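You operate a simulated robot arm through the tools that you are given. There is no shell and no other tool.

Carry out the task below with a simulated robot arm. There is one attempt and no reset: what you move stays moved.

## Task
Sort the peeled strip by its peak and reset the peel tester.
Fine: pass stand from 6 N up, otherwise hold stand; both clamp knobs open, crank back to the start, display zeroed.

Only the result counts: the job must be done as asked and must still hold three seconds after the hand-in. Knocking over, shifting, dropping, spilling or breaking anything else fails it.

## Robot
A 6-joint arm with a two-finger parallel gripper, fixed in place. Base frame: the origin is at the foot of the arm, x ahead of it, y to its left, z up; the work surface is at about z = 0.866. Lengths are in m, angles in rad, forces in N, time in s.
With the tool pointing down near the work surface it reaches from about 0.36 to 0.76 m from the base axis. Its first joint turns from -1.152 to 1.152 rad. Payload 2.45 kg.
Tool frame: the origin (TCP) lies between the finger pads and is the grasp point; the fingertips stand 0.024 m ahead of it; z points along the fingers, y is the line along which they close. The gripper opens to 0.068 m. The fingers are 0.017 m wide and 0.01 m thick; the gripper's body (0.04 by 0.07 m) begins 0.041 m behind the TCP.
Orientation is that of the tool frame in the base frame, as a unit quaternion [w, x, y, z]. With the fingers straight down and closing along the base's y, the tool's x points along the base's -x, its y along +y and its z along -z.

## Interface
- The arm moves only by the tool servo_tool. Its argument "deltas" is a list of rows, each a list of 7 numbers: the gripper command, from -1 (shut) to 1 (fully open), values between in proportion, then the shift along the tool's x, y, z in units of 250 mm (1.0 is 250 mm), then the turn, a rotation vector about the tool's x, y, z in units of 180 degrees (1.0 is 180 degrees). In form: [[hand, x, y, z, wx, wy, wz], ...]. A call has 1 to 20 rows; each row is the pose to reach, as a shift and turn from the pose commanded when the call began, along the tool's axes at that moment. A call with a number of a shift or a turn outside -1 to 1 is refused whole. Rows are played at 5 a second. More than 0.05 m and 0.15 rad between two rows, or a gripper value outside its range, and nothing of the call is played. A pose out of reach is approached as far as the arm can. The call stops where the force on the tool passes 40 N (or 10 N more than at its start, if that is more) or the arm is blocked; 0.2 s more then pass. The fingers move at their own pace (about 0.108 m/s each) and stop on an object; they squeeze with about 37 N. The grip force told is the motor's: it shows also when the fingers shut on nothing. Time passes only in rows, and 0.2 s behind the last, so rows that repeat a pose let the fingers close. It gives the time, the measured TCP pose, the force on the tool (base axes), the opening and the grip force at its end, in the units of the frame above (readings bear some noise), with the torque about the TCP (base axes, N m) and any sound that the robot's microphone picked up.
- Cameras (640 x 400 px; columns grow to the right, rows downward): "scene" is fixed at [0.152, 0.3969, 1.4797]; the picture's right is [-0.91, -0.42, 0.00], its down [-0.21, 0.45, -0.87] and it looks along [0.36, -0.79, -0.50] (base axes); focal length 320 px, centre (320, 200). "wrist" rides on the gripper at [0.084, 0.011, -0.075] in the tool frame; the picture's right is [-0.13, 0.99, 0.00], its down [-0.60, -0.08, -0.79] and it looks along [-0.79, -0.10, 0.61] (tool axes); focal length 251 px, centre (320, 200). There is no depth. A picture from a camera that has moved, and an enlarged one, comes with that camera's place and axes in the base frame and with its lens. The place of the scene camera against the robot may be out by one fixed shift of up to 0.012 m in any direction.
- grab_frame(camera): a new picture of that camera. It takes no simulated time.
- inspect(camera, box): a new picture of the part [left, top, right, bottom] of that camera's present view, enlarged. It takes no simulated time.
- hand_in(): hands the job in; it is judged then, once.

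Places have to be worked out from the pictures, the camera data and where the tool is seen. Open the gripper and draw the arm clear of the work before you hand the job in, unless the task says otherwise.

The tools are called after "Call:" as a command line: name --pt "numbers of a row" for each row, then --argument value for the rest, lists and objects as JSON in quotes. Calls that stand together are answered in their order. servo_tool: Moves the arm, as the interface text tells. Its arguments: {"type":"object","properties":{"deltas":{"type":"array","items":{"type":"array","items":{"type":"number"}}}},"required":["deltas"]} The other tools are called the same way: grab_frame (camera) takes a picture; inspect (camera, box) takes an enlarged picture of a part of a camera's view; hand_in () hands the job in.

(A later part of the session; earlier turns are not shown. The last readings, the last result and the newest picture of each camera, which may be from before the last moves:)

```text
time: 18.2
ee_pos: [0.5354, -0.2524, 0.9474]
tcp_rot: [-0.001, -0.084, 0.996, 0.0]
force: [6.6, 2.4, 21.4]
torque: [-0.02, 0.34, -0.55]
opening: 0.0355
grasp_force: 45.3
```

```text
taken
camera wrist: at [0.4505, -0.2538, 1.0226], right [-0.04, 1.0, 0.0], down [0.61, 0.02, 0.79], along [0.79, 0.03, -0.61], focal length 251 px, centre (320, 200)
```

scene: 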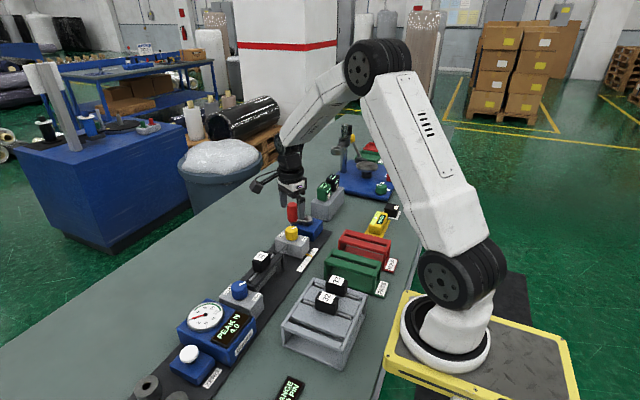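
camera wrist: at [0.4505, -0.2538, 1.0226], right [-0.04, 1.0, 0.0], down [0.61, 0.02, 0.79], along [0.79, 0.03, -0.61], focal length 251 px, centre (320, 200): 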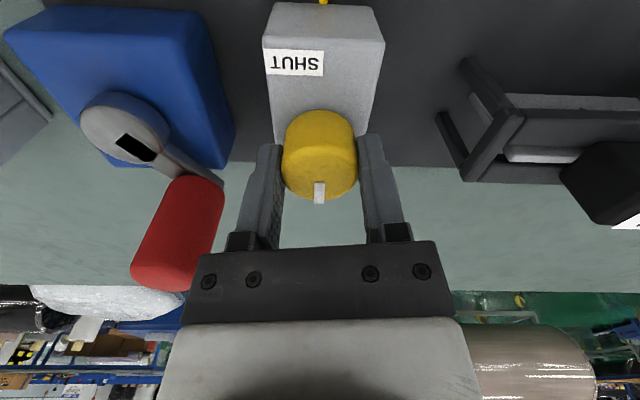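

Torque rises and the knob no longer follows, so yellow is fully open at its stop. I'll open the fingers and lift straight up.

Call:
servo_tool --pt "1 0 0 0 0 0 0" --pt "1 0 0 0 0 0 0" --pt "1 0 0 -0.1 0 0 0" --pt "1 0 0 -0.25 0 0 0" --pt "1 0 0 -0.4 0 0 0" --pt "1 0 0 -0.4 0 0 0"

Call:
grab_frame --camera "wrist"

Call:
inspect --camera "scene" --box '[220, 190, 340, 310]'

```text
time: 19.6
ee_pos: [0.5343, -0.251, 1.0462]
tcp_rot: [-0.001, -0.082, 0.997, 0.0]
force: [0.2, -0.1, 0.2]
torque: [0.0, -0.01, -0.01]
opening: 0.0679
grasp_force: 0.1
```

```text
taken
camera wrist: at [0.4498, -0.2534, 1.1221], right [-0.04, 1.0, 0.0], down [0.61, 0.02, 0.79], along [0.79, 0.03, -0.61], focal length 251 px, centre (320, 200)
```

wrist: 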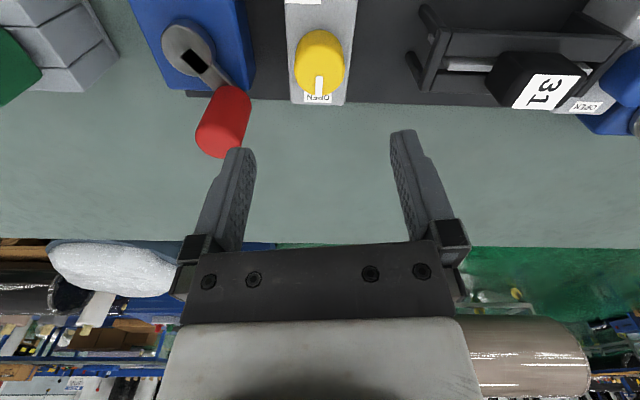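

```text
3.33 times, centred on (280, 250) of scene
camera zoom: at [0.152, 0.3969, 1.4797], right [-0.91, -0.42, 0.0], down [-0.21, 0.45, -0.87], along [0.36, -0.79, -0.5], focal length 1067 px, centre (453, 33)
```

zoom: 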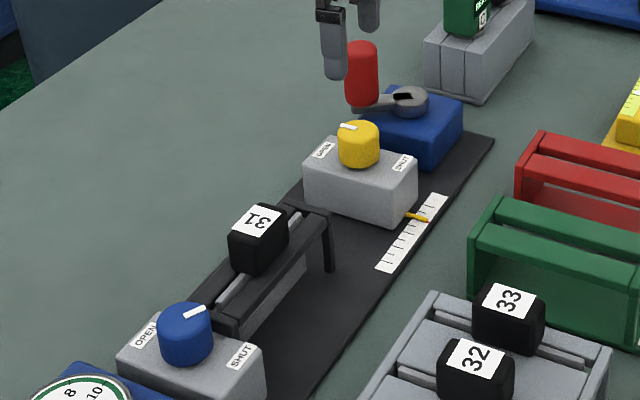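

Yellow now points at OPEN. Next is the blue knob at about (0.534, -0.007); I'll go over it with the fingers 30° off the x axis so that they stay clear of the gauge box at y ≈ 0.02.

Call:
servo_tool --pt "1 -0.0102 0.0601 0.0041 0 0 0.045" --pt "1 -0.0204 0.1202 0.0082 0 0 0.09" --pt "1 -0.0306 0.1803 0.0123 0 0 0.135" --pt "1 -0.0408 0.2404 0.0164 0 0 0.18" --pt "1 -0.051 0.3005 0.0205 0 0 0.225" --pt "1 -0.0612 0.3606 0.0246 0 0 0.27" --pt "1 -0.0714 0.4207 0.0287 0 0 0.315" --pt "1 -0.0816 0.4808 0.0328 0 0 0.36" --pt "1 -0.0918 0.5409 0.0369 0 0 0.405" --pt "1 -0.102 0.601 0.041 0 0 0.45" --pt "1 -0.1122 0.6611 0.0451 0 0 0.495" --pt "1 -0.1224 0.7212 0.0492 0 0 0.54" --pt "1 -0.1326 0.7813 0.0533 0 0 0.585" --pt "1 -0.1428 0.8414 0.0574 0 0 0.63" --pt "1 -0.153 0.9015 0.0615 0 0 0.675" --pt "1 -0.163 0.962 0.066 0 0 0.72" --pt "1 -0.163 0.962 0.066 0 0 0.72"

Call:
grab_frame --camera "wrist"

Call:
inspect --camera "scene" --box '[180, 230, 290, 340]'

```text
time: 23.2
ee_pos: [0.5348, -0.0065, 1.0305]
tcp_rot: [0.0, 0.867, 0.498, 0.0]
force: [0.4, 0.8, -0.7]
torque: [0.01, 0.01, -0.01]
opening: 0.0681
grasp_force: 0.1
```

```text
taken
camera wrist: at [0.5869, 0.0617, 1.1066], right [0.79, -0.61, 0.0], down [-0.37, -0.48, 0.79], along [-0.48, -0.63, -0.61], focal length 251 px, centre (320, 200)
```

wrist: 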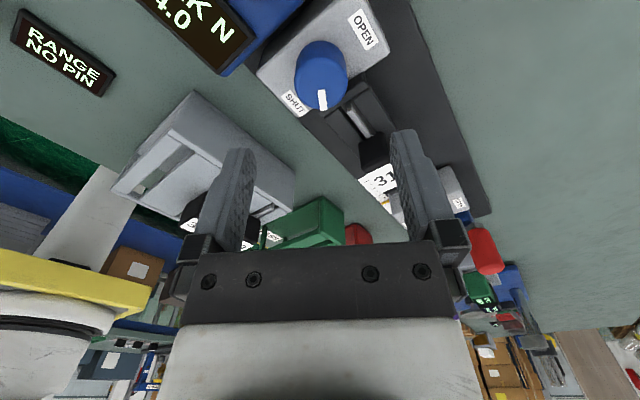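

```text
3.64 times, centred on (235, 285) of scene
camera zoom: at [0.152, 0.3969, 1.4797], right [-0.91, -0.42, 0.0], down [-0.21, 0.45, -0.87], along [0.36, -0.79, -0.5], focal length 1164 px, centre (629, -109)
```

zoom: 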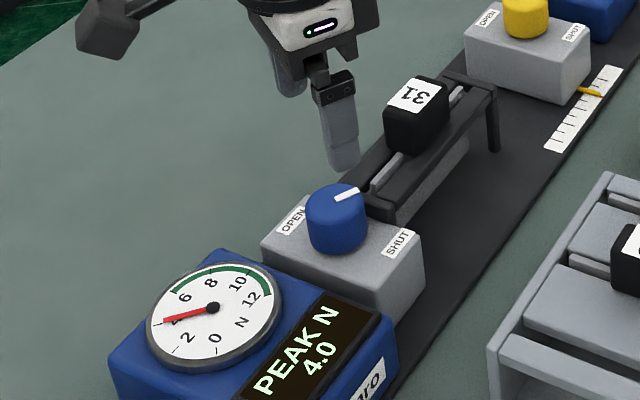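

Call:
inspect --camera "wrist" --box '[200, 0, 420, 140]'

```text
2.86 times, centred on (310, 70) of wrist
camera zoom: at [0.5869, 0.0617, 1.1066], right [0.79, -0.61, 0.0], down [-0.37, -0.48, 0.79], along [-0.48, -0.63, -0.61], focal length 718 px, centre (349, 571)
```

zoom: 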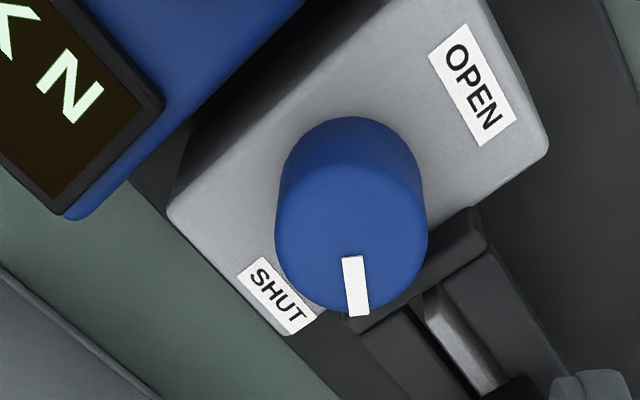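

The gauge box's left side is at about y 0.031 and its top is at about 0.915, so fingertips at 0.924 clear it and the tray post. The blue knob is centred at about (0.535, -0.007); I'll descend onto it and close.

Call:
servo_tool --pt "1 -0.003 0.001 0.1 0 0 0" --pt "1 -0.006 0.002 0.2 0 0 0" --pt "1 -0.006 0.002 0.28 0 0 0" --pt "1 -0.006 0.002 0.334 0 0 0" --pt "1 -0.006 0.002 0.334 0 0 0"

Call:
grab_frame --camera "wrist"

Call:
inspect --camera "scene" --box '[180, 230, 290, 340]'

```text
time: 24.4
ee_pos: [0.5344, -0.0093, 0.9459]
tcp_rot: [0.0, 0.867, 0.499, 0.001]
force: [0.1, 0.8, 0.2]
torque: [0.04, 0.01, 0.0]
opening: 0.068
grasp_force: 0.0
```

```text
taken
camera wrist: at [0.5869, 0.0589, 1.0217], right [0.79, -0.61, 0.0], down [-0.37, -0.48, 0.79], along [-0.48, -0.63, -0.61], focal length 251 px, centre (320, 200)
```

wrist: 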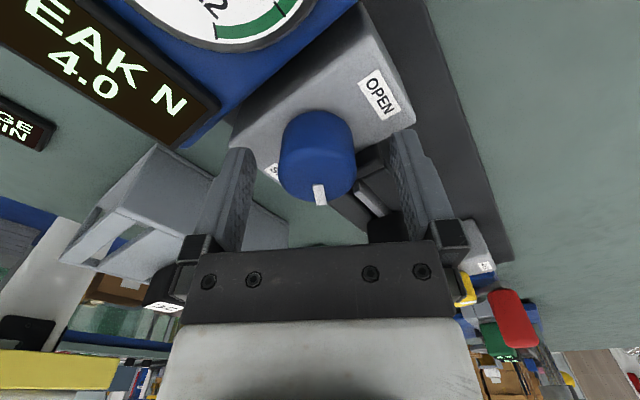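

```text
3.64 times, centred on (235, 285) of scene
camera zoom: at [0.152, 0.3969, 1.4797], right [-0.91, -0.42, 0.0], down [-0.21, 0.45, -0.87], along [0.36, -0.79, -0.5], focal length 1164 px, centre (629, -109)
```

zoom: 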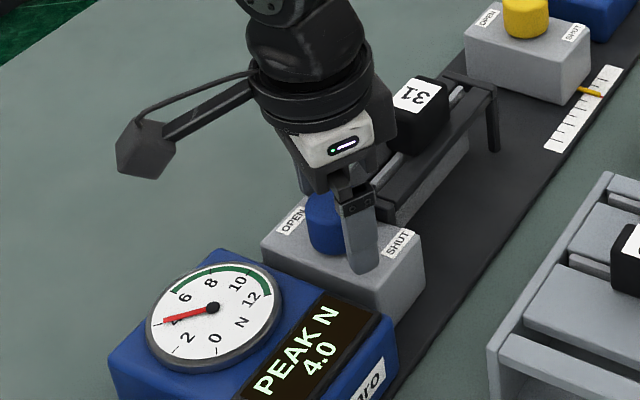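

The knob is about 1 mm toward the −y side of the tool; I'll shift by that while closing and check the side load.

Call:
servo_tool --pt "1 0 -0.004 0 0 0 0" --pt "-1 0 -0.004 0 0 0 0" --pt "-1 0 -0.004 0 0 0 0" --pt "-1 0 -0.004 0 0 0 0"

```text
time: 25.4
ee_pos: [0.5351, -0.0092, 0.9461]
tcp_rot: [0.0, 0.867, 0.499, 0.0]
force: [-1.1, -0.6, -0.2]
torque: [-0.17, -0.26, 0.0]
opening: 0.0356
grasp_force: 45.4
```

Well centred (about 1 N). I'll turn counter-clockwise 65° first.

Call:
servo_tool --pt "-1 0 0 0 0 0 -0.02" --pt "-1 0 0 0 0 0 -0.06" --pt "-1 0 0 0 0 0 -0.1" --pt "-1 0 0 0 0 0 -0.14" --pt "-1 0 0 0 0 0 -0.18" --pt "-1 0 0 0 0 0 -0.22" --pt "-1 0 0 0 0 0 -0.26" --pt "-1 0 0 0 0 0 -0.3" --pt "-1 0 0 0 0 0 -0.34" --pt "-1 0 0 0 0 0 -0.36" --pt "-1 0 0 0 0 0 -0.36"

Call:
grab_frame --camera "wrist"

```text
time: 27.8
ee_pos: [0.5354, -0.0094, 0.9452]
tcp_rot: [0.0, 0.464, 0.886, 0.0]
force: [5.6, 4.3, -12.3]
torque: [0.65, 0.06, 0.03]
opening: 0.0358
grasp_force: 44.9
```

```text
taken
camera wrist: at [0.4962, 0.0678, 1.0215], right [0.89, 0.46, 0.0], down [0.28, -0.54, 0.79], along [0.36, -0.7, -0.61], focal length 251 px, centre (320, 200)
```

wrist: 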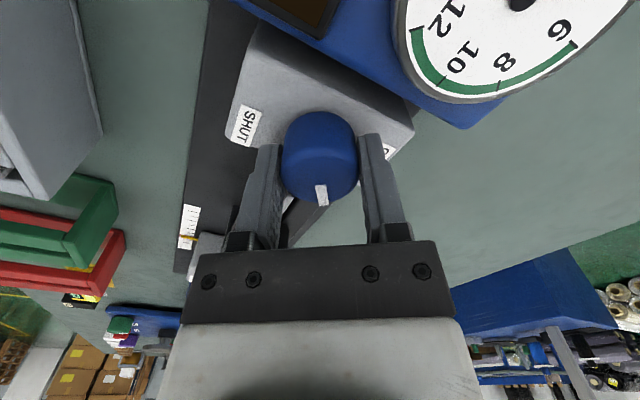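

The knob follows (mark now at about −55°) with no stop felt. I'll continue another 55° toward OPEN.

Call:
servo_tool --pt "-1 0 0 0 0 0 -0.04" --pt "-1 0 0 0 0 0 -0.08" --pt "-1 0 0 0 0 0 -0.12" --pt "-1 0 0 0 0 0 -0.16" --pt "-1 0 0 0 0 0 -0.2" --pt "-1 0 0 0 0 0 -0.24" --pt "-1 0 0 0 0 0 -0.27" --pt "-1 0 0 0 0 0 -0.3" --pt "-1 0 0 0 0 0 -0.3"

Call:
grab_frame --camera "wrist"

```text
time: 28.5
ee_pos: [0.5311, -0.004, 0.9469]
tcp_rot: [-0.007, 0.33, 0.944, 0.0]
force: [-7.9, 7.9, 3.4]
torque: [-0.39, -1.28, -0.59]
opening: 0.0356
grasp_force: 44.9
stopped in row 3: the force on the tool passed its limit at 49 N (the readings are from after the stop); the commanded pose is now the measured one
```

```text
taken
camera wrist: at [0.4729, 0.0565, 1.0227], right [0.72, 0.7, 0.0], down [0.43, -0.44, 0.78], along [0.54, -0.57, -0.62], focal length 251 px, centre (320, 200)
```

wrist: 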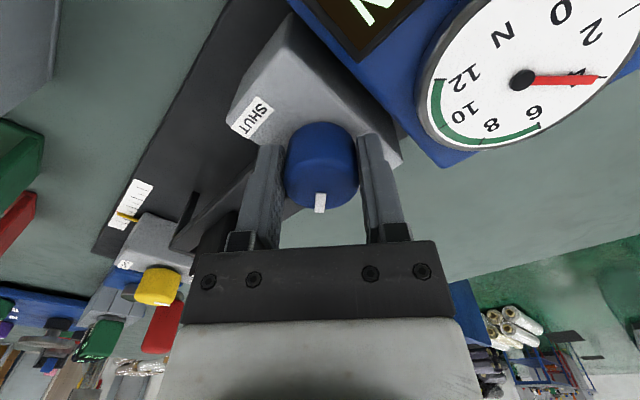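

The push came from the −y side with the left finger next to the tray's end post, so I likely touched that post. I'll turn back 20° and re-centre, then ease the fingers open and lift so I can regrasp along x.

Call:
servo_tool --pt "-1 -0.008 -0.002 0 0 0 0.02" --pt "-1 -0.016 -0.004 0 0 0 0.05" --pt "-1 -0.025 -0.006 0 0 0 0.08" --pt "-1 -0.025 -0.006 0 0 0 0.11" --pt "-1 -0.025 -0.006 0 0 0 0.11"

Call:
grab_frame --camera "wrist"

Call:
inspect --camera "scene" --box '[180, 230, 290, 340]'

```text
time: 29.1
ee_pos: [0.532, -0.0047, 0.9457]
tcp_rot: [-0.009, 0.383, 0.924, 0.001]
force: [-7.6, 6.0, 7.2]
torque: [0.76, -0.77, 0.0]
opening: 0.0352
grasp_force: 45.4
stopped in row 2: the force on the tool passed its limit at 44 N (the readings are from after the stop); the commanded pose is now the measured one
```

```text
taken
camera wrist: at [0.4813, 0.063, 1.0231], right [0.79, 0.61, -0.01], down [0.38, -0.49, 0.78], along [0.47, -0.62, -0.62], focal length 251 px, centre (320, 200)
```

wrist: 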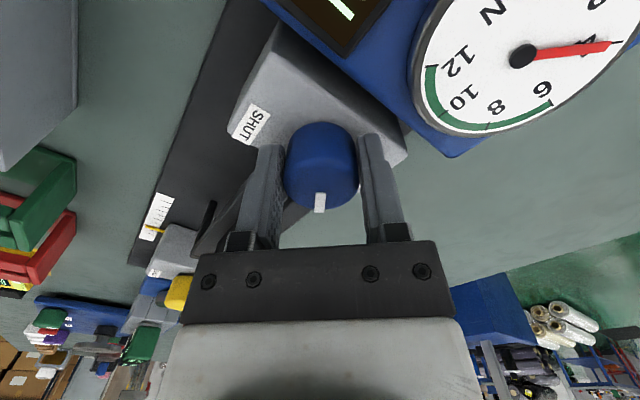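

```text
3.64 times, centred on (235, 285) of scene
camera zoom: at [0.1516, 0.397, 1.4798], right [-0.91, -0.42, 0.0], down [-0.21, 0.45, -0.87], along [0.36, -0.79, -0.5], focal length 1164 px, centre (629, -109)
```

zoom: 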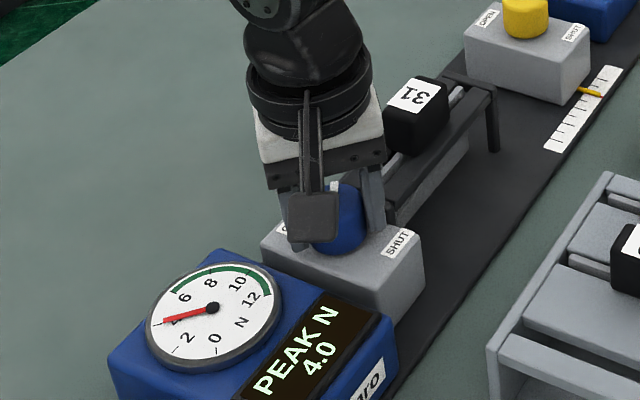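

I'm still being pushed along the tool's +x while re-centring, so the trailing finger is touching the post's end. I'll turn back in place first (which moves that finger away), and only then re-centre.

Call:
servo_tool --pt "-1 0 0 0 0 0 0.02" --pt "-1 0 0 0 0 0 0.05" --pt "-1 0 0 0 0 0 0.08" --pt "-1 0 0 0 0 0 0.11" --pt "-1 0 0 0 0 0 0.11"

Call:
grab_frame --camera "wrist"

```text
time: 30.3
ee_pos: [0.5332, -0.0037, 0.9453]
tcp_rot: [-0.009, 0.537, 0.844, 0.0]
force: [0.8, 31.8, 1.7]
torque: [0.74, -1.56, 0.05]
opening: 0.0352
grasp_force: 44.7
```

```text
taken
camera wrist: at [0.5082, 0.0775, 1.0226], right [0.95, 0.3, -0.01], down [0.2, -0.59, 0.78], along [0.23, -0.75, -0.62], focal length 251 px, centre (320, 200)
```

wrist: 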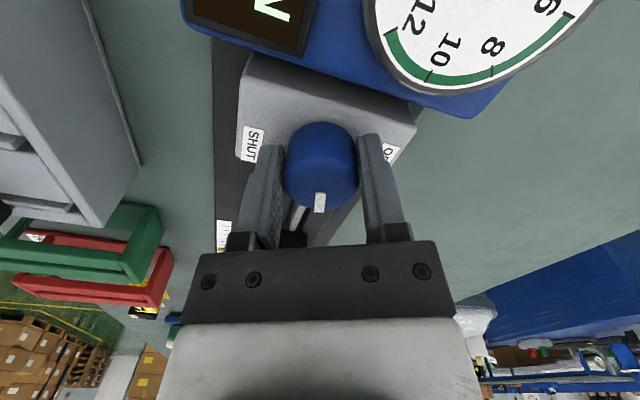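

At 25° the fingers are clear of the post and the load looks like it comes from gripping the knob about 5 mm off-centre. I'll open partly to relieve it and look again.

Call:
servo_tool --pt "0.45 0 0 0 0 0 0" --pt "0.45 0 0 0 0 0 0"

Call:
grab_frame --camera "wrist"

Call:
inspect --camera "scene" --box '[180, 230, 290, 340]'

```text
time: 30.9
ee_pos: [0.5326, -0.0063, 0.9449]
tcp_rot: [-0.009, 0.536, 0.844, -0.001]
force: [-1.4, -0.6, 0.3]
torque: [0.01, 0.0, -0.01]
opening: 0.0491
grasp_force: 0.0
```

```text
taken
camera wrist: at [0.5075, 0.0751, 1.0222], right [0.95, 0.3, -0.01], down [0.2, -0.59, 0.78], along [0.23, -0.75, -0.62], focal length 251 px, centre (320, 200)
```

wrist: 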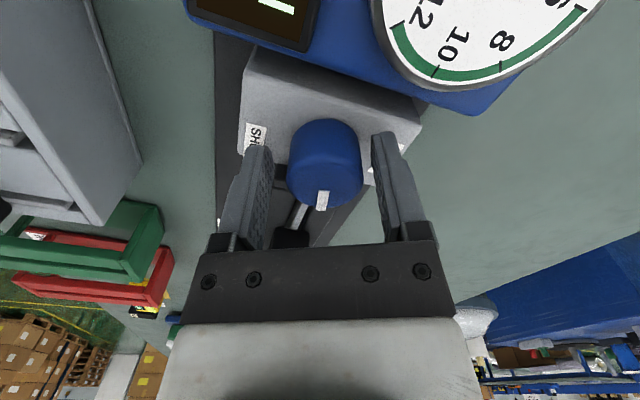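

```text
3.64 times, centred on (235, 285) of scene
camera zoom: at [0.152, 0.3969, 1.4797], right [-0.91, -0.42, 0.0], down [-0.21, 0.45, -0.87], along [0.36, -0.79, -0.5], focal length 1164 px, centre (629, -109)
```

zoom: 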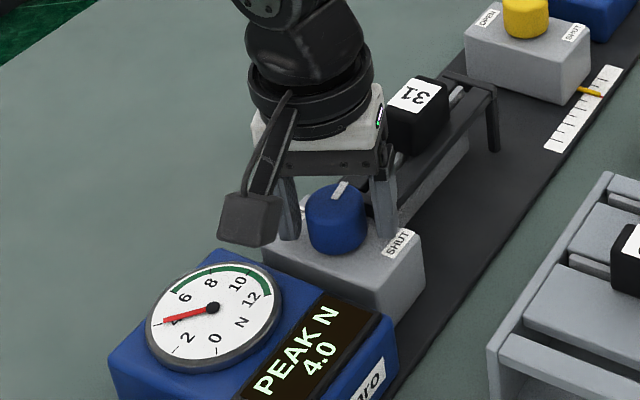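

Unloaded; the blue mark is at about −65° now. I'll lift 30 mm and straighten the slight tilt, turn the hand back to −30° from x, and regrasp.

Call:
servo_tool --pt "0.6 0 0 -0.06 -0.0015 -0.0024 0" --pt "1 0 0 -0.13 -0.0031 -0.0048 0" --pt "1 0 0 -0.13 -0.0031 -0.0048 0"

Call:
servo_tool --pt "1 0 0 0 0 0 0.047" --pt "1 0 0 0 0 0 0.094" --pt "1 0 0 0 0 0 0.141" --pt "1 0 0 0 0 0 0.188" --pt "1 0 0 0 0 0 0.235" --pt "1 0 0 0 0 0 0.282" --pt "1 0 0 0 0 0 0.32" --pt "1 0 0 0 0 0 0.32"

Call:
grab_frame --camera "wrist"

Call:
inspect --camera "wrist" --box '[240, 40, 420, 200]'

```text
time: 31.7
ee_pos: [0.5314, -0.0067, 0.977]
tcp_rot: [-0.001, 0.536, 0.844, -0.001]
force: [-0.1, 0.5, 0.1]
torque: [-0.02, -0.02, 0.04]
opening: 0.0678
grasp_force: 0.0
```

```text
time: 33.5
ee_pos: [0.5325, -0.005, 0.9777]
tcp_rot: [-0.001, 0.877, 0.48, -0.001]
force: [0.6, 1.1, 0.4]
torque: [-0.01, 0.0, 0.02]
opening: 0.068
grasp_force: 0.0
```

```text
taken
camera wrist: at [0.5867, 0.0604, 1.0535], right [0.77, -0.64, 0.0], down [-0.39, -0.47, 0.79], along [-0.51, -0.61, -0.61], focal length 251 px, centre (320, 200)
```

wrist: 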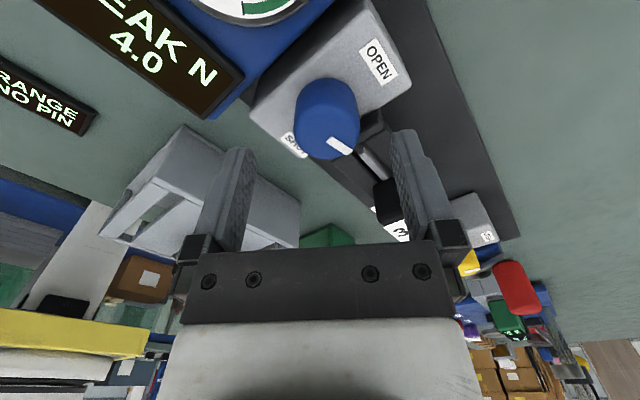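

```text
2.50 times, centred on (330, 120) of wrist
camera zoom: at [0.5867, 0.0604, 1.0535], right [0.77, -0.64, 0.0], down [-0.39, -0.47, 0.79], along [-0.51, -0.61, -0.61], focal length 629 px, centre (295, 400)
```

zoom: 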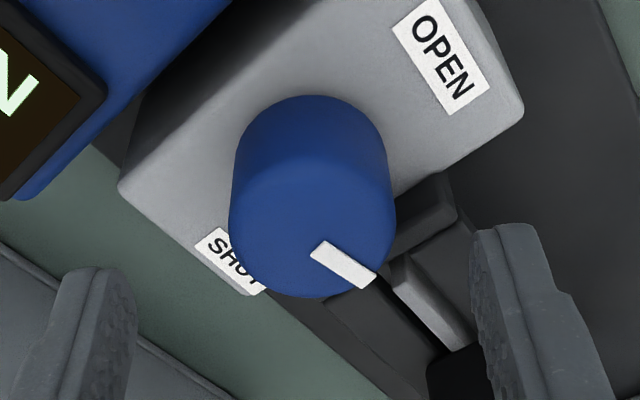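

The mark is at about −75° and the knob lies 3.7 mm toward the tool's +y. I'll correct that, descend slightly higher than before (tips at about 0.927) and close.

Call:
servo_tool --pt "1 0 0.015 0 0 0 0" --pt "1 0 0.015 0.05 0 0 0" --pt "1 0 0.015 0.107 0 0 0" --pt "1 0 0.015 0.107 0 0 0" --pt "-1 0 0.015 0.107 0 0 0" --pt "-1 0 0.015 0.107 0 0 0" --pt "-1 0 0.015 0.107 0 0 0"

```text
time: 35.1
ee_pos: [0.535, -0.0082, 0.9526]
tcp_rot: [0.0, 0.877, 0.481, -0.002]
force: [-0.2, 0.7, -2.3]
torque: [-0.21, -0.5, -0.01]
opening: 0.0357
grasp_force: 45.5
```

Gripped with almost no side load. I'll turn counter-clockwise 62° while staying inside the safe angles.

Call:
servo_tool --pt "-1 0 0 0 0 0 -0.02" --pt "-1 0 0 0 0 0 -0.06" --pt "-1 0 0 0 0 0 -0.1" --pt "-1 0 0 0 0 0 -0.14" --pt "-1 0 0 0 0 0 -0.18" --pt "-1 0 0 0 0 0 -0.22" --pt "-1 0 0 0 0 0 -0.26" --pt "-1 0 0 0 0 0 -0.3" --pt "-1 0 0 0 0 0 -0.345" --pt "-1 0 0 0 0 0 -0.345"

Call:
grab_frame --camera "wrist"

Call:
inspect --camera "scene" --box '[180, 230, 290, 340]'

```text
time: 37.3
ee_pos: [0.5353, -0.0078, 0.9535]
tcp_rot: [0.0, 0.502, 0.865, -0.001]
force: [-16.4, -9.4, 27.2]
torque: [-0.11, 0.05, 0.0]
opening: 0.0356
grasp_force: 45.2
```

```text
taken
camera wrist: at [0.5027, 0.0718, 1.028], right [0.93, 0.38, 0.0], down [0.23, -0.56, 0.79], along [0.3, -0.73, -0.61], focal length 251 px, centre (320, 200)
```

wrist: 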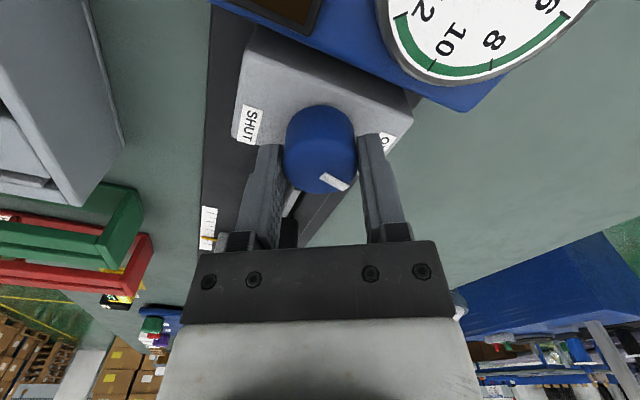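

```text
3.64 times, centred on (235, 285) of scene
camera zoom: at [0.151, 0.3966, 1.4799], right [-0.91, -0.42, 0.0], down [-0.21, 0.45, -0.87], along [0.36, -0.79, -0.5], focal length 1164 px, centre (629, -109)
```

zoom: 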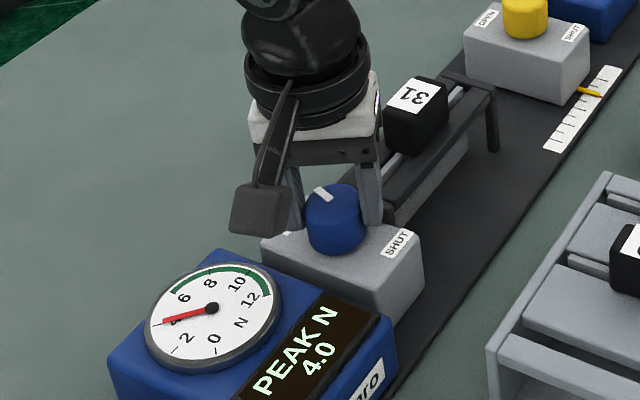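

The mark is now at about −14°, just short of OPEN. I'll release, lift, turn the hand back about 40° and regrasp for the last bit up to the stop.

Call:
servo_tool --pt "0.5 0 0 0 0 0 0" --pt "0.5 0 0 0 0 0 0" --pt "0.6 0 0 -0.06 0 0 0" --pt "1 0 0 -0.12 0 0 0" --pt "1 0 0 -0.12 0 0 0.045" --pt "1 0 0 -0.12 0 0 0.09" --pt "1 0 0 -0.12 0 0 0.135" --pt "1 0 0 -0.12 0 0 0.18" --pt "1 0 0 -0.12 0 0 0.225" --pt "1 0 0 -0.12 0 0 0.225"

Call:
grab_frame --camera "wrist"

Call:
inspect --camera "wrist" --box '[240, 40, 420, 200]'

```text
time: 39.5
ee_pos: [0.5369, -0.0077, 0.9823]
tcp_rot: [0.0, 0.772, 0.636, -0.002]
force: [0.0, 0.0, -1.2]
torque: [0.01, -0.02, 0.03]
opening: 0.0682
grasp_force: 0.1
```

```text
taken
camera wrist: at [0.5627, 0.0739, 1.0569], right [0.95, -0.32, 0.0], down [-0.19, -0.58, 0.79], along [-0.25, -0.75, -0.61], focal length 251 px, centre (320, 200)
```

wrist: 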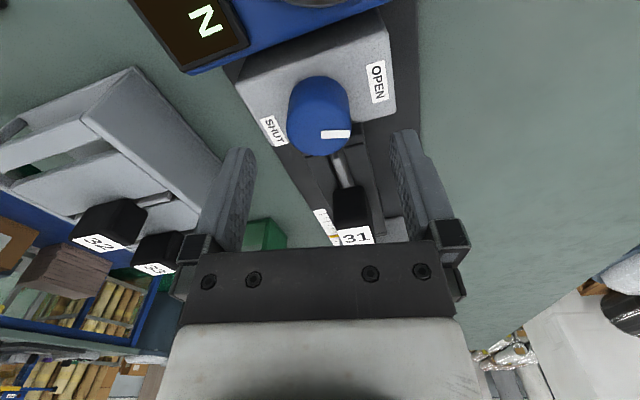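

```text
2.50 times, centred on (330, 120) of wrist
camera zoom: at [0.5627, 0.0739, 1.0569], right [0.95, -0.32, 0.0], down [-0.19, -0.58, 0.79], along [-0.25, -0.75, -0.61], focal length 629 px, centre (295, 400)
```

zoom: 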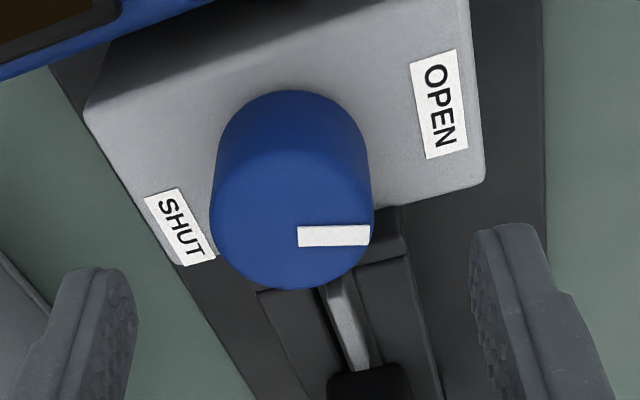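

The mark is at about −18°. I'll descend, grip, and turn about 25° to reach the stop.

Call:
servo_tool --pt "1 0 0 0.06 0 0 0" --pt "1 0 0 0.12 0 0 0" --pt "1 0 0 0.12 0 0 0" --pt "-1 0 0 0.12 0 0 0" --pt "-1 0 0 0.12 0 0 0" --pt "-1 0 0 0.12 0 0 0" --pt "-1 0 0 0.12 0 0 -0.03" --pt "-1 0 0 0.12 0 0 -0.06" --pt "-1 0 0 0.12 0 0 -0.09" --pt "-1 0 0 0.12 0 0 -0.11" --pt "-1 0 0 0.12 0 0 -0.13" --pt "-1 0 0 0.12 0 0 -0.13"

Call:
grab_frame --camera "wrist"

```text
time: 42.1
ee_pos: [0.5361, -0.0082, 0.9505]
tcp_rot: [0.0, 0.626, 0.78, -0.001]
force: [-17.2, 7.6, 7.7]
torque: [0.29, -0.44, -1.13]
opening: 0.0349
grasp_force: 45.1
```

```text
taken
camera wrist: at [0.5277, 0.0776, 1.027], right [1.0, 0.09, 0.0], down [0.06, -0.61, 0.79], along [0.07, -0.79, -0.61], focal length 251 px, centre (320, 200)
```

wrist: 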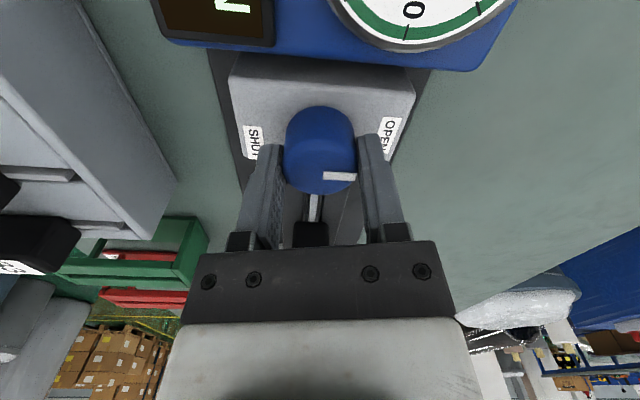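

Torque has reached 1.1 N m, so this is the stop. I'll release, lift and check the mark.

Call:
servo_tool --pt "0.5 0 0 0 0 0 0" --pt "0.5 0 0 0 0 0 0" --pt "0.6 0 0 -0.06 0 0 0" --pt "1 0 0 -0.14 0 0 0" --pt "1 0 0 -0.25 0 0 0" --pt "1 0 0 -0.25 0 0 0"

Call:
grab_frame --camera "wrist"

Call:
inspect --camera "wrist" --box '[240, 20, 400, 160]'

Call:
inspect --camera "scene" --box '[180, 190, 340, 350]'

```text
time: 43.5
ee_pos: [0.535, -0.0074, 1.0137]
tcp_rot: [0.0, 0.625, 0.78, 0.0]
force: [0.4, 0.2, 0.0]
torque: [0.0, 0.03, 0.0]
opening: 0.0677
grasp_force: 0.2
```

```text
taken
camera wrist: at [0.5272, 0.0774, 1.089], right [1.0, 0.09, 0.0], down [0.06, -0.61, 0.79], along [0.07, -0.79, -0.61], focal length 251 px, centre (320, 200)
```

wrist: 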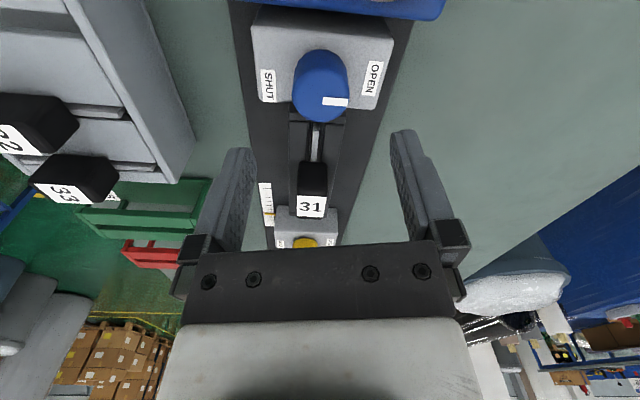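

```text
2.86 times, centred on (320, 90) of wrist
camera zoom: at [0.5272, 0.0774, 1.089], right [1.0, 0.09, 0.0], down [0.06, -0.61, 0.79], along [0.07, -0.79, -0.61], focal length 718 px, centre (320, 514)
```

zoom: 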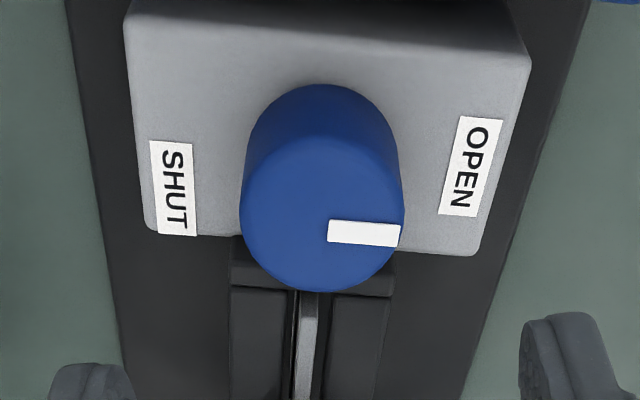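

```text
2.50 times, centred on (260, 270) of scene
camera zoom: at [0.152, 0.3969, 1.4797], right [-0.91, -0.42, 0.0], down [-0.21, 0.45, -0.87], along [0.36, -0.79, -0.5], focal length 800 px, centre (470, 25)
```

zoom: 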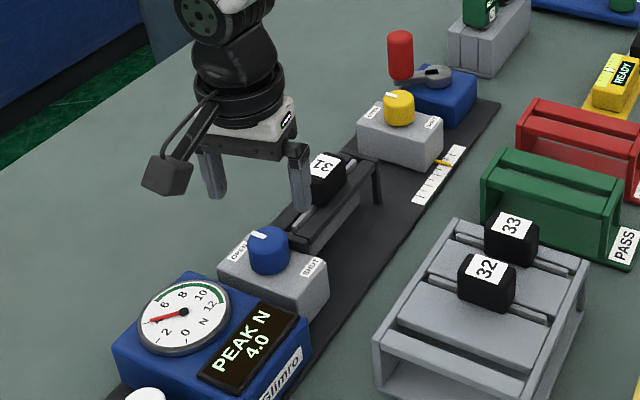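

Both knobs are open. Before I lift the strip I want an accurate look at the HOLD stand, so I'll rise, turn the hand back straight and move over toward the stands.

Call:
servo_tool --pt "1 0 0 -0.15 0 0 0" --pt "1 0 0 -0.3 0 0 -0.03" --pt "1 -0.05 -0.055 -0.4 0 0 -0.07" --pt "1 -0.12 -0.133 -0.4 0 0 -0.11" --pt "1 -0.19 -0.21 -0.4 0 0 -0.15" --pt "1 -0.26 -0.288 -0.4 0 0 -0.19" --pt "1 -0.33 -0.365 -0.4 0 0 -0.23" --pt "1 -0.4 -0.443 -0.4 0 0 -0.27" --pt "1 -0.47 -0.52 -0.4 0 0 -0.31" --pt "1 -0.54 -0.598 -0.4 0 0 -0.35" --pt "1 -0.6 -0.665 -0.4 0 0 -0.39" --pt "1 -0.625 -0.692 -0.4 0 0 -0.43" --pt "1 -0.625 -0.692 -0.4 0 0 -0.43"

Call:
grab_frame --camera "wrist"

```text
time: 46.3
ee_pos: [0.403, -0.1984, 1.114]
tcp_rot: [-0.001, 0.001, 1.0, 0.0]
force: [0.8, -0.2, 1.0]
torque: [0.0, 0.0, 0.02]
opening: 0.0678
grasp_force: 0.0
```

```text
taken
camera wrist: at [0.3179, -0.1861, 1.1899], right [0.13, 0.99, 0.0], down [0.61, -0.08, 0.79], along [0.79, -0.1, -0.61], focal length 251 px, centre (320, 200)
```

wrist: 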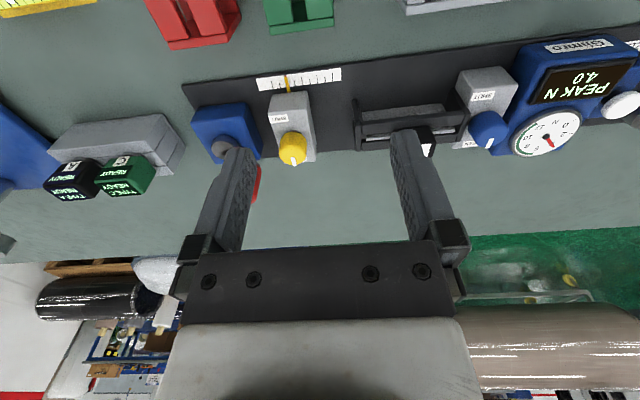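

Now I'll tilt the tool so that the camera looks straight down over the stands.

Call:
servo_tool --pt "1 0.019 -0.03 -0.003 0 0.0415 0" --pt "1 0.038 -0.06 -0.007 0 0.083 0" --pt "1 0.057 -0.09 -0.01 0 0.1245 0" --pt "1 0.076 -0.12 -0.014 0 0.166 0" --pt "1 0.095 -0.15 -0.017 0 0.2075 0" --pt "1 0.114 -0.18 -0.021 0 0.249 0" --pt "1 0.132 -0.208 -0.024 0 0.2906 0" --pt "1 0.132 -0.208 -0.024 0 0.2906 0"

Call:
grab_frame --camera "wrist"

Call:
inspect --camera "wrist" --box '[160, 60, 380, 220]'

```text
time: 48.1
ee_pos: [0.368, -0.2507, 1.1208]
tcp_rot: [-0.442, 0.0, 0.897, -0.001]
force: [-0.6, -0.3, -0.1]
torque: [-0.02, 0.02, -0.01]
opening: 0.0681
grasp_force: 0.1
```

```text
taken
camera wrist: at [0.3757, -0.2379, 1.2334], right [0.08, 0.99, -0.1], down [1.0, -0.08, 0.0], along [-0.01, -0.1, -0.99], focal length 251 px, centre (320, 200)
```

wrist: 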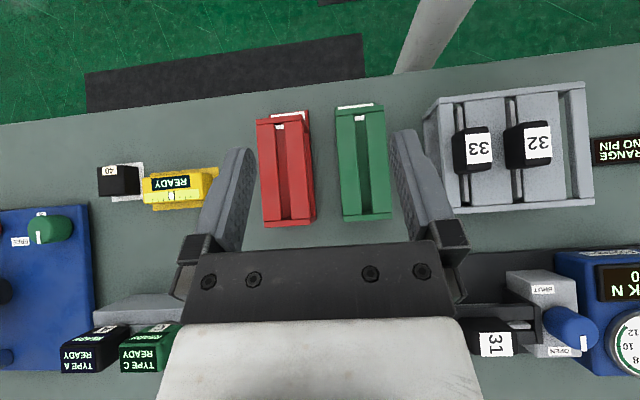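

```text
2.50 times, centred on (270, 140) of wrist
camera zoom: at [0.3757, -0.2379, 1.2334], right [0.08, 0.99, -0.1], down [1.0, -0.08, 0.0], along [-0.01, -0.1, -0.99], focal length 629 px, centre (445, 350)
```

zoom: 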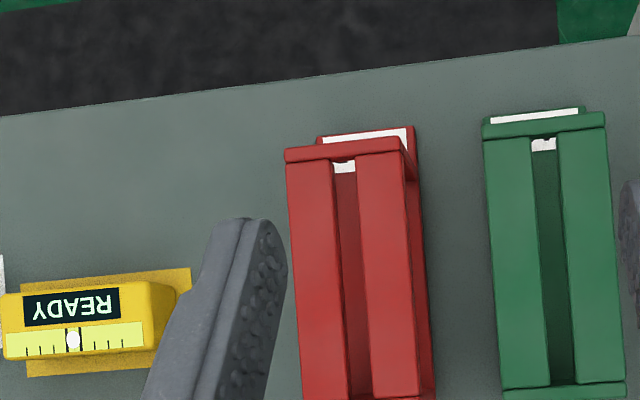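

Call:
inspect --camera "wrist" --box '[180, 95, 400, 235]'

Call:
inspect --camera "wrist" --box '[410, 75, 610, 220]'

Call:
inspect --camera "scene" --box '[300, 210, 420, 310]'

```text
2.86 times, centred on (290, 165) of wrist
camera zoom: at [0.3757, -0.2379, 1.2334], right [0.08, 0.99, -0.1], down [1.0, -0.08, 0.0], along [-0.01, -0.1, -0.99], focal length 718 px, centre (406, 300)
```

zoom: 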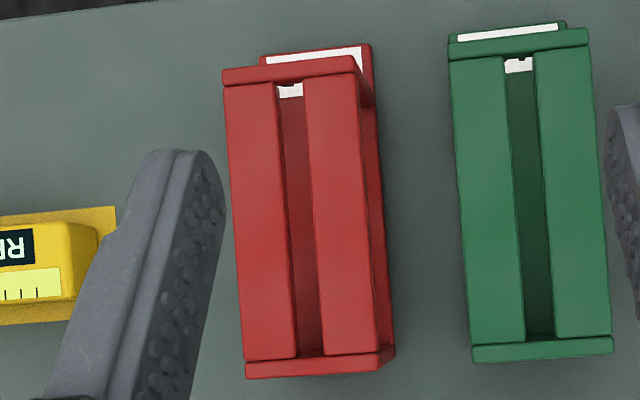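

```text
2.76 times, centred on (510, 148) of wrist
camera zoom: at [0.3757, -0.2379, 1.2334], right [0.08, 0.99, -0.1], down [1.0, -0.08, 0.0], along [-0.01, -0.1, -0.99], focal length 694 px, centre (-204, 345)
```

zoom: 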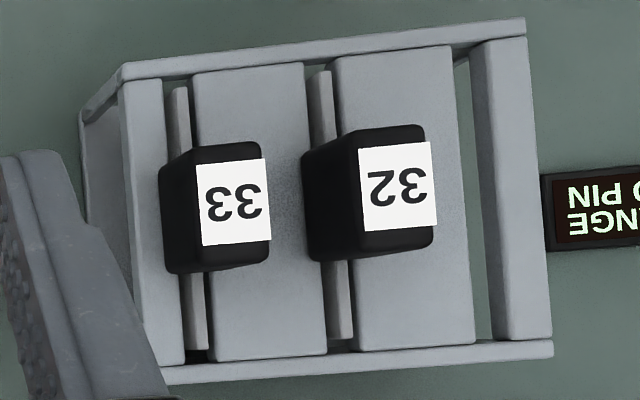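

```text
4.00 times, centred on (360, 260) of scene
camera zoom: at [0.152, 0.3969, 1.4797], right [-0.91, -0.42, 0.0], down [-0.21, 0.45, -0.87], along [0.36, -0.79, -0.5], focal length 1280 px, centre (160, -40)
```

zoom: 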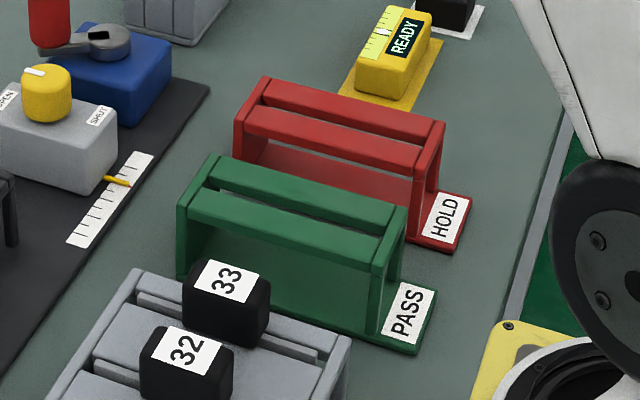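

I have a good fix on the HOLD stand: its slot runs along x, centred at about (0.336, -0.314), with rails at z ≈ 0.92 and about 12 mm wide. Strip 31's block is at about (0.535, -0.100), top 0.96. I'll straighten up and go back above the strip.

Call:
servo_tool --pt "1 -0.072 0.086 -0.065 0 -0.0417 0" --pt "1 -0.144 0.171 -0.131 0 -0.0833 0" --pt "1 -0.216 0.257 -0.196 0 -0.125 0" --pt "1 -0.287 0.343 -0.262 0 -0.1666 0" --pt "1 -0.359 0.429 -0.327 0 -0.2083 0" --pt "1 -0.431 0.514 -0.393 0 -0.25 0" --pt "1 -0.503 0.6 -0.458 0 -0.2916 0" --pt "1 -0.503 0.6 -0.458 0 -0.2916 0"

Call:
servo_tool --pt "1 0 0 0.01 0 0 -0.045" --pt "1 0 0 0.02 0 0 -0.09" --pt "1 0 0 0.03 0 0 -0.135" --pt "1 0 0 0.04 0 0 -0.18" --pt "1 0 0 0.05 0 0 -0.225" --pt "1 0 0 0.06 0 0 -0.27" --pt "1 0 0 0.07 0 0 -0.315" --pt "1 0 0 0.08 0 0 -0.36" --pt "1 0 0 0.09 0 0 -0.405" --pt "1 0 0 0.1 0 0 -0.45" --pt "1 0 0 0.12 0 0 -0.5" --pt "1 0 0 0.12 0 0 -0.5"

Call:
grab_frame --camera "wrist"

```text
time: 49.9
ee_pos: [0.5381, -0.1002, 1.0907]
tcp_rot: [0.001, 0.001, 1.0, 0.0]
force: [0.4, -0.7, 0.3]
torque: [-0.01, 0.03, -0.01]
opening: 0.068
grasp_force: 0.0
```

```text
refused: row 11 steps farther than a row can; nothing moved
```

```text
taken
camera wrist: at [0.4532, -0.0882, 1.1652], right [0.13, 0.99, 0.0], down [0.6, -0.08, 0.79], along [0.79, -0.1, -0.61], focal length 251 px, centre (320, 200)
```

wrist: 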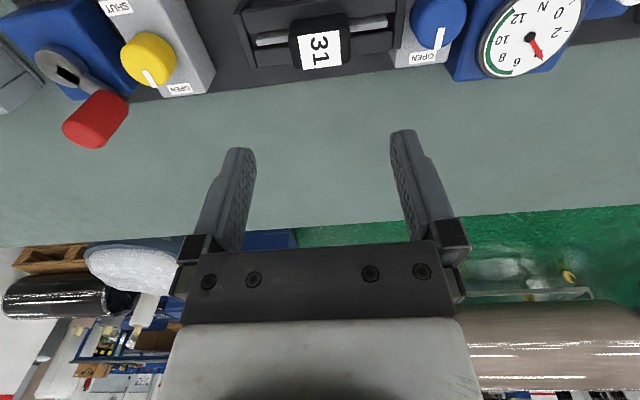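

The turn call had one step too large and was refused. I'm above the strip, so I'll repeat the −90° turn in even smaller steps.

Call:
servo_tool --pt "1 0 0 0.01 0 0 -0.042" --pt "1 0 0 0.02 0 0 -0.084" --pt "1 0 0 0.03 0 0 -0.126" --pt "1 0 0 0.04 0 0 -0.168" --pt "1 0 0 0.05 0 0 -0.21" --pt "1 0 0 0.06 0 0 -0.252" --pt "1 0 0 0.07 0 0 -0.294" --pt "1 0 0 0.08 0 0 -0.336" --pt "1 0 0 0.09 0 0 -0.378" --pt "1 0 0 0.1 0 0 -0.42" --pt "1 0 0 0.11 0 0 -0.462" --pt "1 0 0 0.12 0 0 -0.5" --pt "1 0 0 0.12 0 0 -0.5"

Call:
grab_frame --camera "wrist"

Call:
inspect --camera "wrist" --box '[240, 20, 420, 180]'

Call:
inspect --camera "scene" --box '[200, 190, 340, 310]'

```text
time: 52.7
ee_pos: [0.5358, -0.1001, 1.0596]
tcp_rot: [0.001, -0.707, 0.707, -0.001]
force: [0.3, 0.0, 0.7]
torque: [-0.02, 0.01, 0.0]
opening: 0.068
grasp_force: 0.1
```

```text
taken
camera wrist: at [0.5247, -0.1827, 1.1359], right [-0.99, 0.13, 0.0], down [0.08, 0.6, 0.79], along [0.1, 0.79, -0.61], focal length 251 px, centre (320, 200)
```

wrist: 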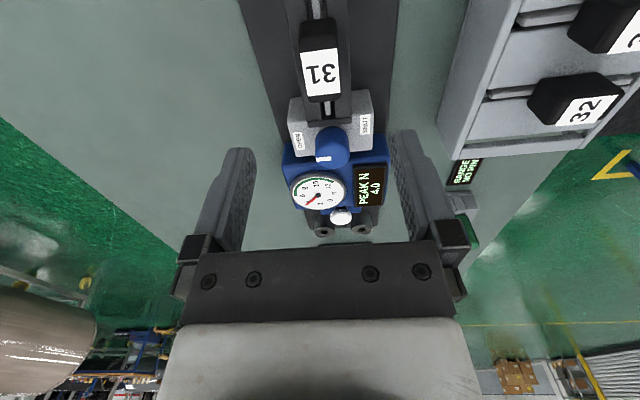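

```text
2.50 times, centred on (330, 100) of wrist
camera zoom: at [0.5247, -0.1827, 1.1359], right [-0.99, 0.13, 0.0], down [0.08, 0.6, 0.79], along [0.1, 0.79, -0.61], focal length 629 px, centre (295, 450)
```

zoom: 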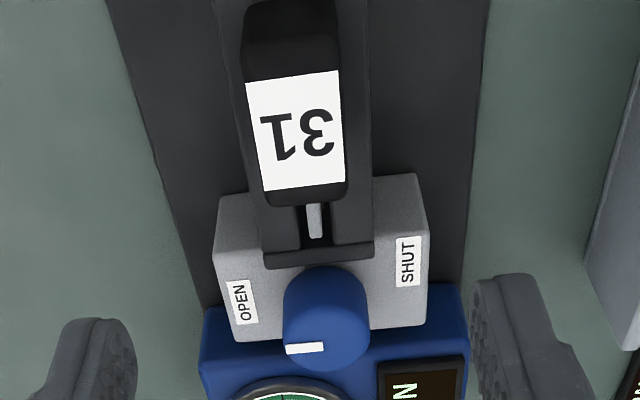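

```text
3.33 times, centred on (270, 250) of scene
camera zoom: at [0.152, 0.3969, 1.4797], right [-0.91, -0.42, 0.0], down [-0.21, 0.45, -0.87], along [0.36, -0.79, -0.5], focal length 1067 px, centre (487, 33)
```

zoom: 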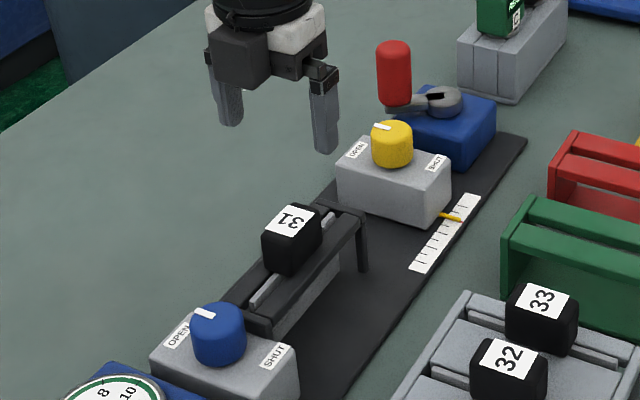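

The block sits centred under the tool. I'll descend to z ≈ 0.953, tips a little above the rails, and close on the block.

Call:
servo_tool --pt "1 0 0 0.12 0 0 0" --pt "1 0 0 0.24 0 0 0" --pt "1 0 0 0.34 0 0 0" --pt "1 0 0 0.425 0 0 0" --pt "1 0 0 0.425 0 0 0"

Call:
inspect --camera "scene" --box '[220, 210, 320, 300]'

Call:
grab_frame --camera "wrist"

```text
time: 53.9
ee_pos: [0.5362, -0.1, 0.9548]
tcp_rot: [0.0, -0.706, 0.708, -0.001]
force: [0.3, 0.0, -0.7]
torque: [-0.01, 0.0, -0.01]
opening: 0.0679
grasp_force: 0.1
```

```text
4.44 times, centred on (270, 255) of scene
camera zoom: at [0.152, 0.3969, 1.4797], right [-0.91, -0.42, 0.0], down [-0.21, 0.45, -0.87], along [0.36, -0.79, -0.5], focal length 1422 px, centre (542, -44)
```

zoom: 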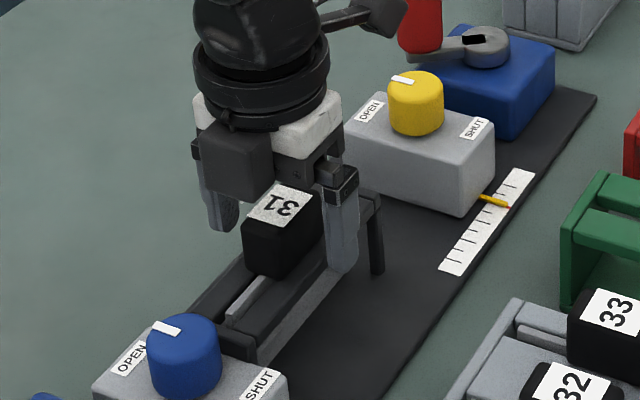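

```text
taken
camera wrist: at [0.5244, -0.1829, 1.0306], right [-0.99, 0.13, 0.0], down [0.08, 0.6, 0.79], along [0.1, 0.79, -0.61], focal length 251 px, centre (320, 200)
```

wrist: 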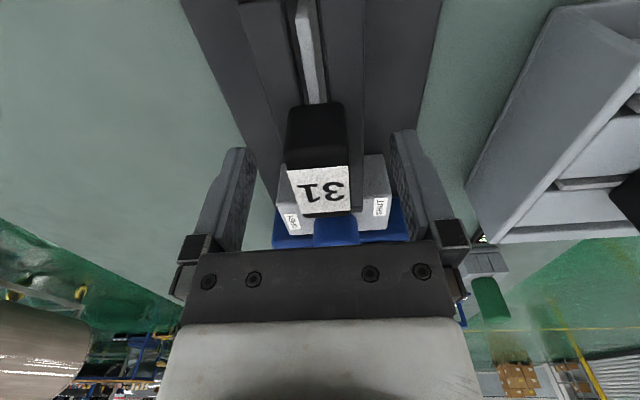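

Centred. Closing on the block now.

Call:
servo_tool --pt "-1 0 0 0 0 0 0" --pt "-1 0 0 0 0 0 0" --pt "-1 0 0 0 0 0 0" --pt "-1 0 0 0 0 0 0"

```text
time: 54.9
ee_pos: [0.5361, -0.1003, 0.9529]
tcp_rot: [0.0, -0.706, 0.708, -0.001]
force: [0.2, 0.0, 0.4]
torque: [-0.01, -0.03, 0.02]
opening: 0.0253
grasp_force: 37.1
```

Gripped at 25 mm with no side load. I'll lift gently and watch the force in case the strip is still held.

Call:
servo_tool --pt "-1 0 0 -0.02 0 0 0" --pt "-1 0 0 -0.05 0 0 0" --pt "-1 0 0 -0.08 0 0 0" --pt "-1 0 0 -0.08 0 0 0"

Call:
inspect --camera "scene" --box '[220, 210, 320, 300]'

```text
time: 55.9
ee_pos: [0.5359, -0.1005, 0.9738]
tcp_rot: [0.0, -0.706, 0.708, -0.001]
force: [-0.7, 0.3, -0.6]
torque: [0.01, 0.01, -0.05]
opening: 0.0255
grasp_force: 36.7
```

```text
4.44 times, centred on (270, 255) of scene
camera zoom: at [0.152, 0.3969, 1.4797], right [-0.91, -0.42, 0.0], down [-0.21, 0.45, -0.87], along [0.36, -0.79, -0.5], focal length 1422 px, centre (542, -44)
```

zoom: 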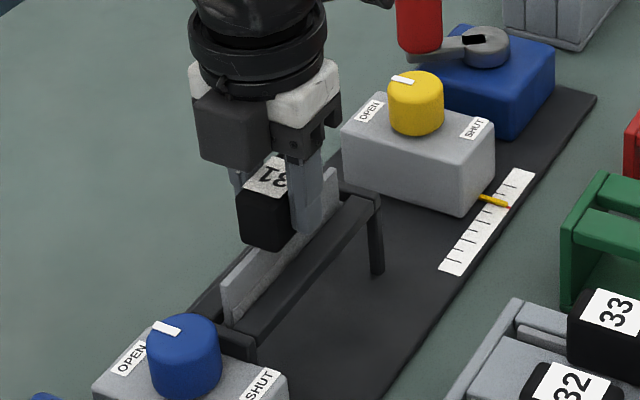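

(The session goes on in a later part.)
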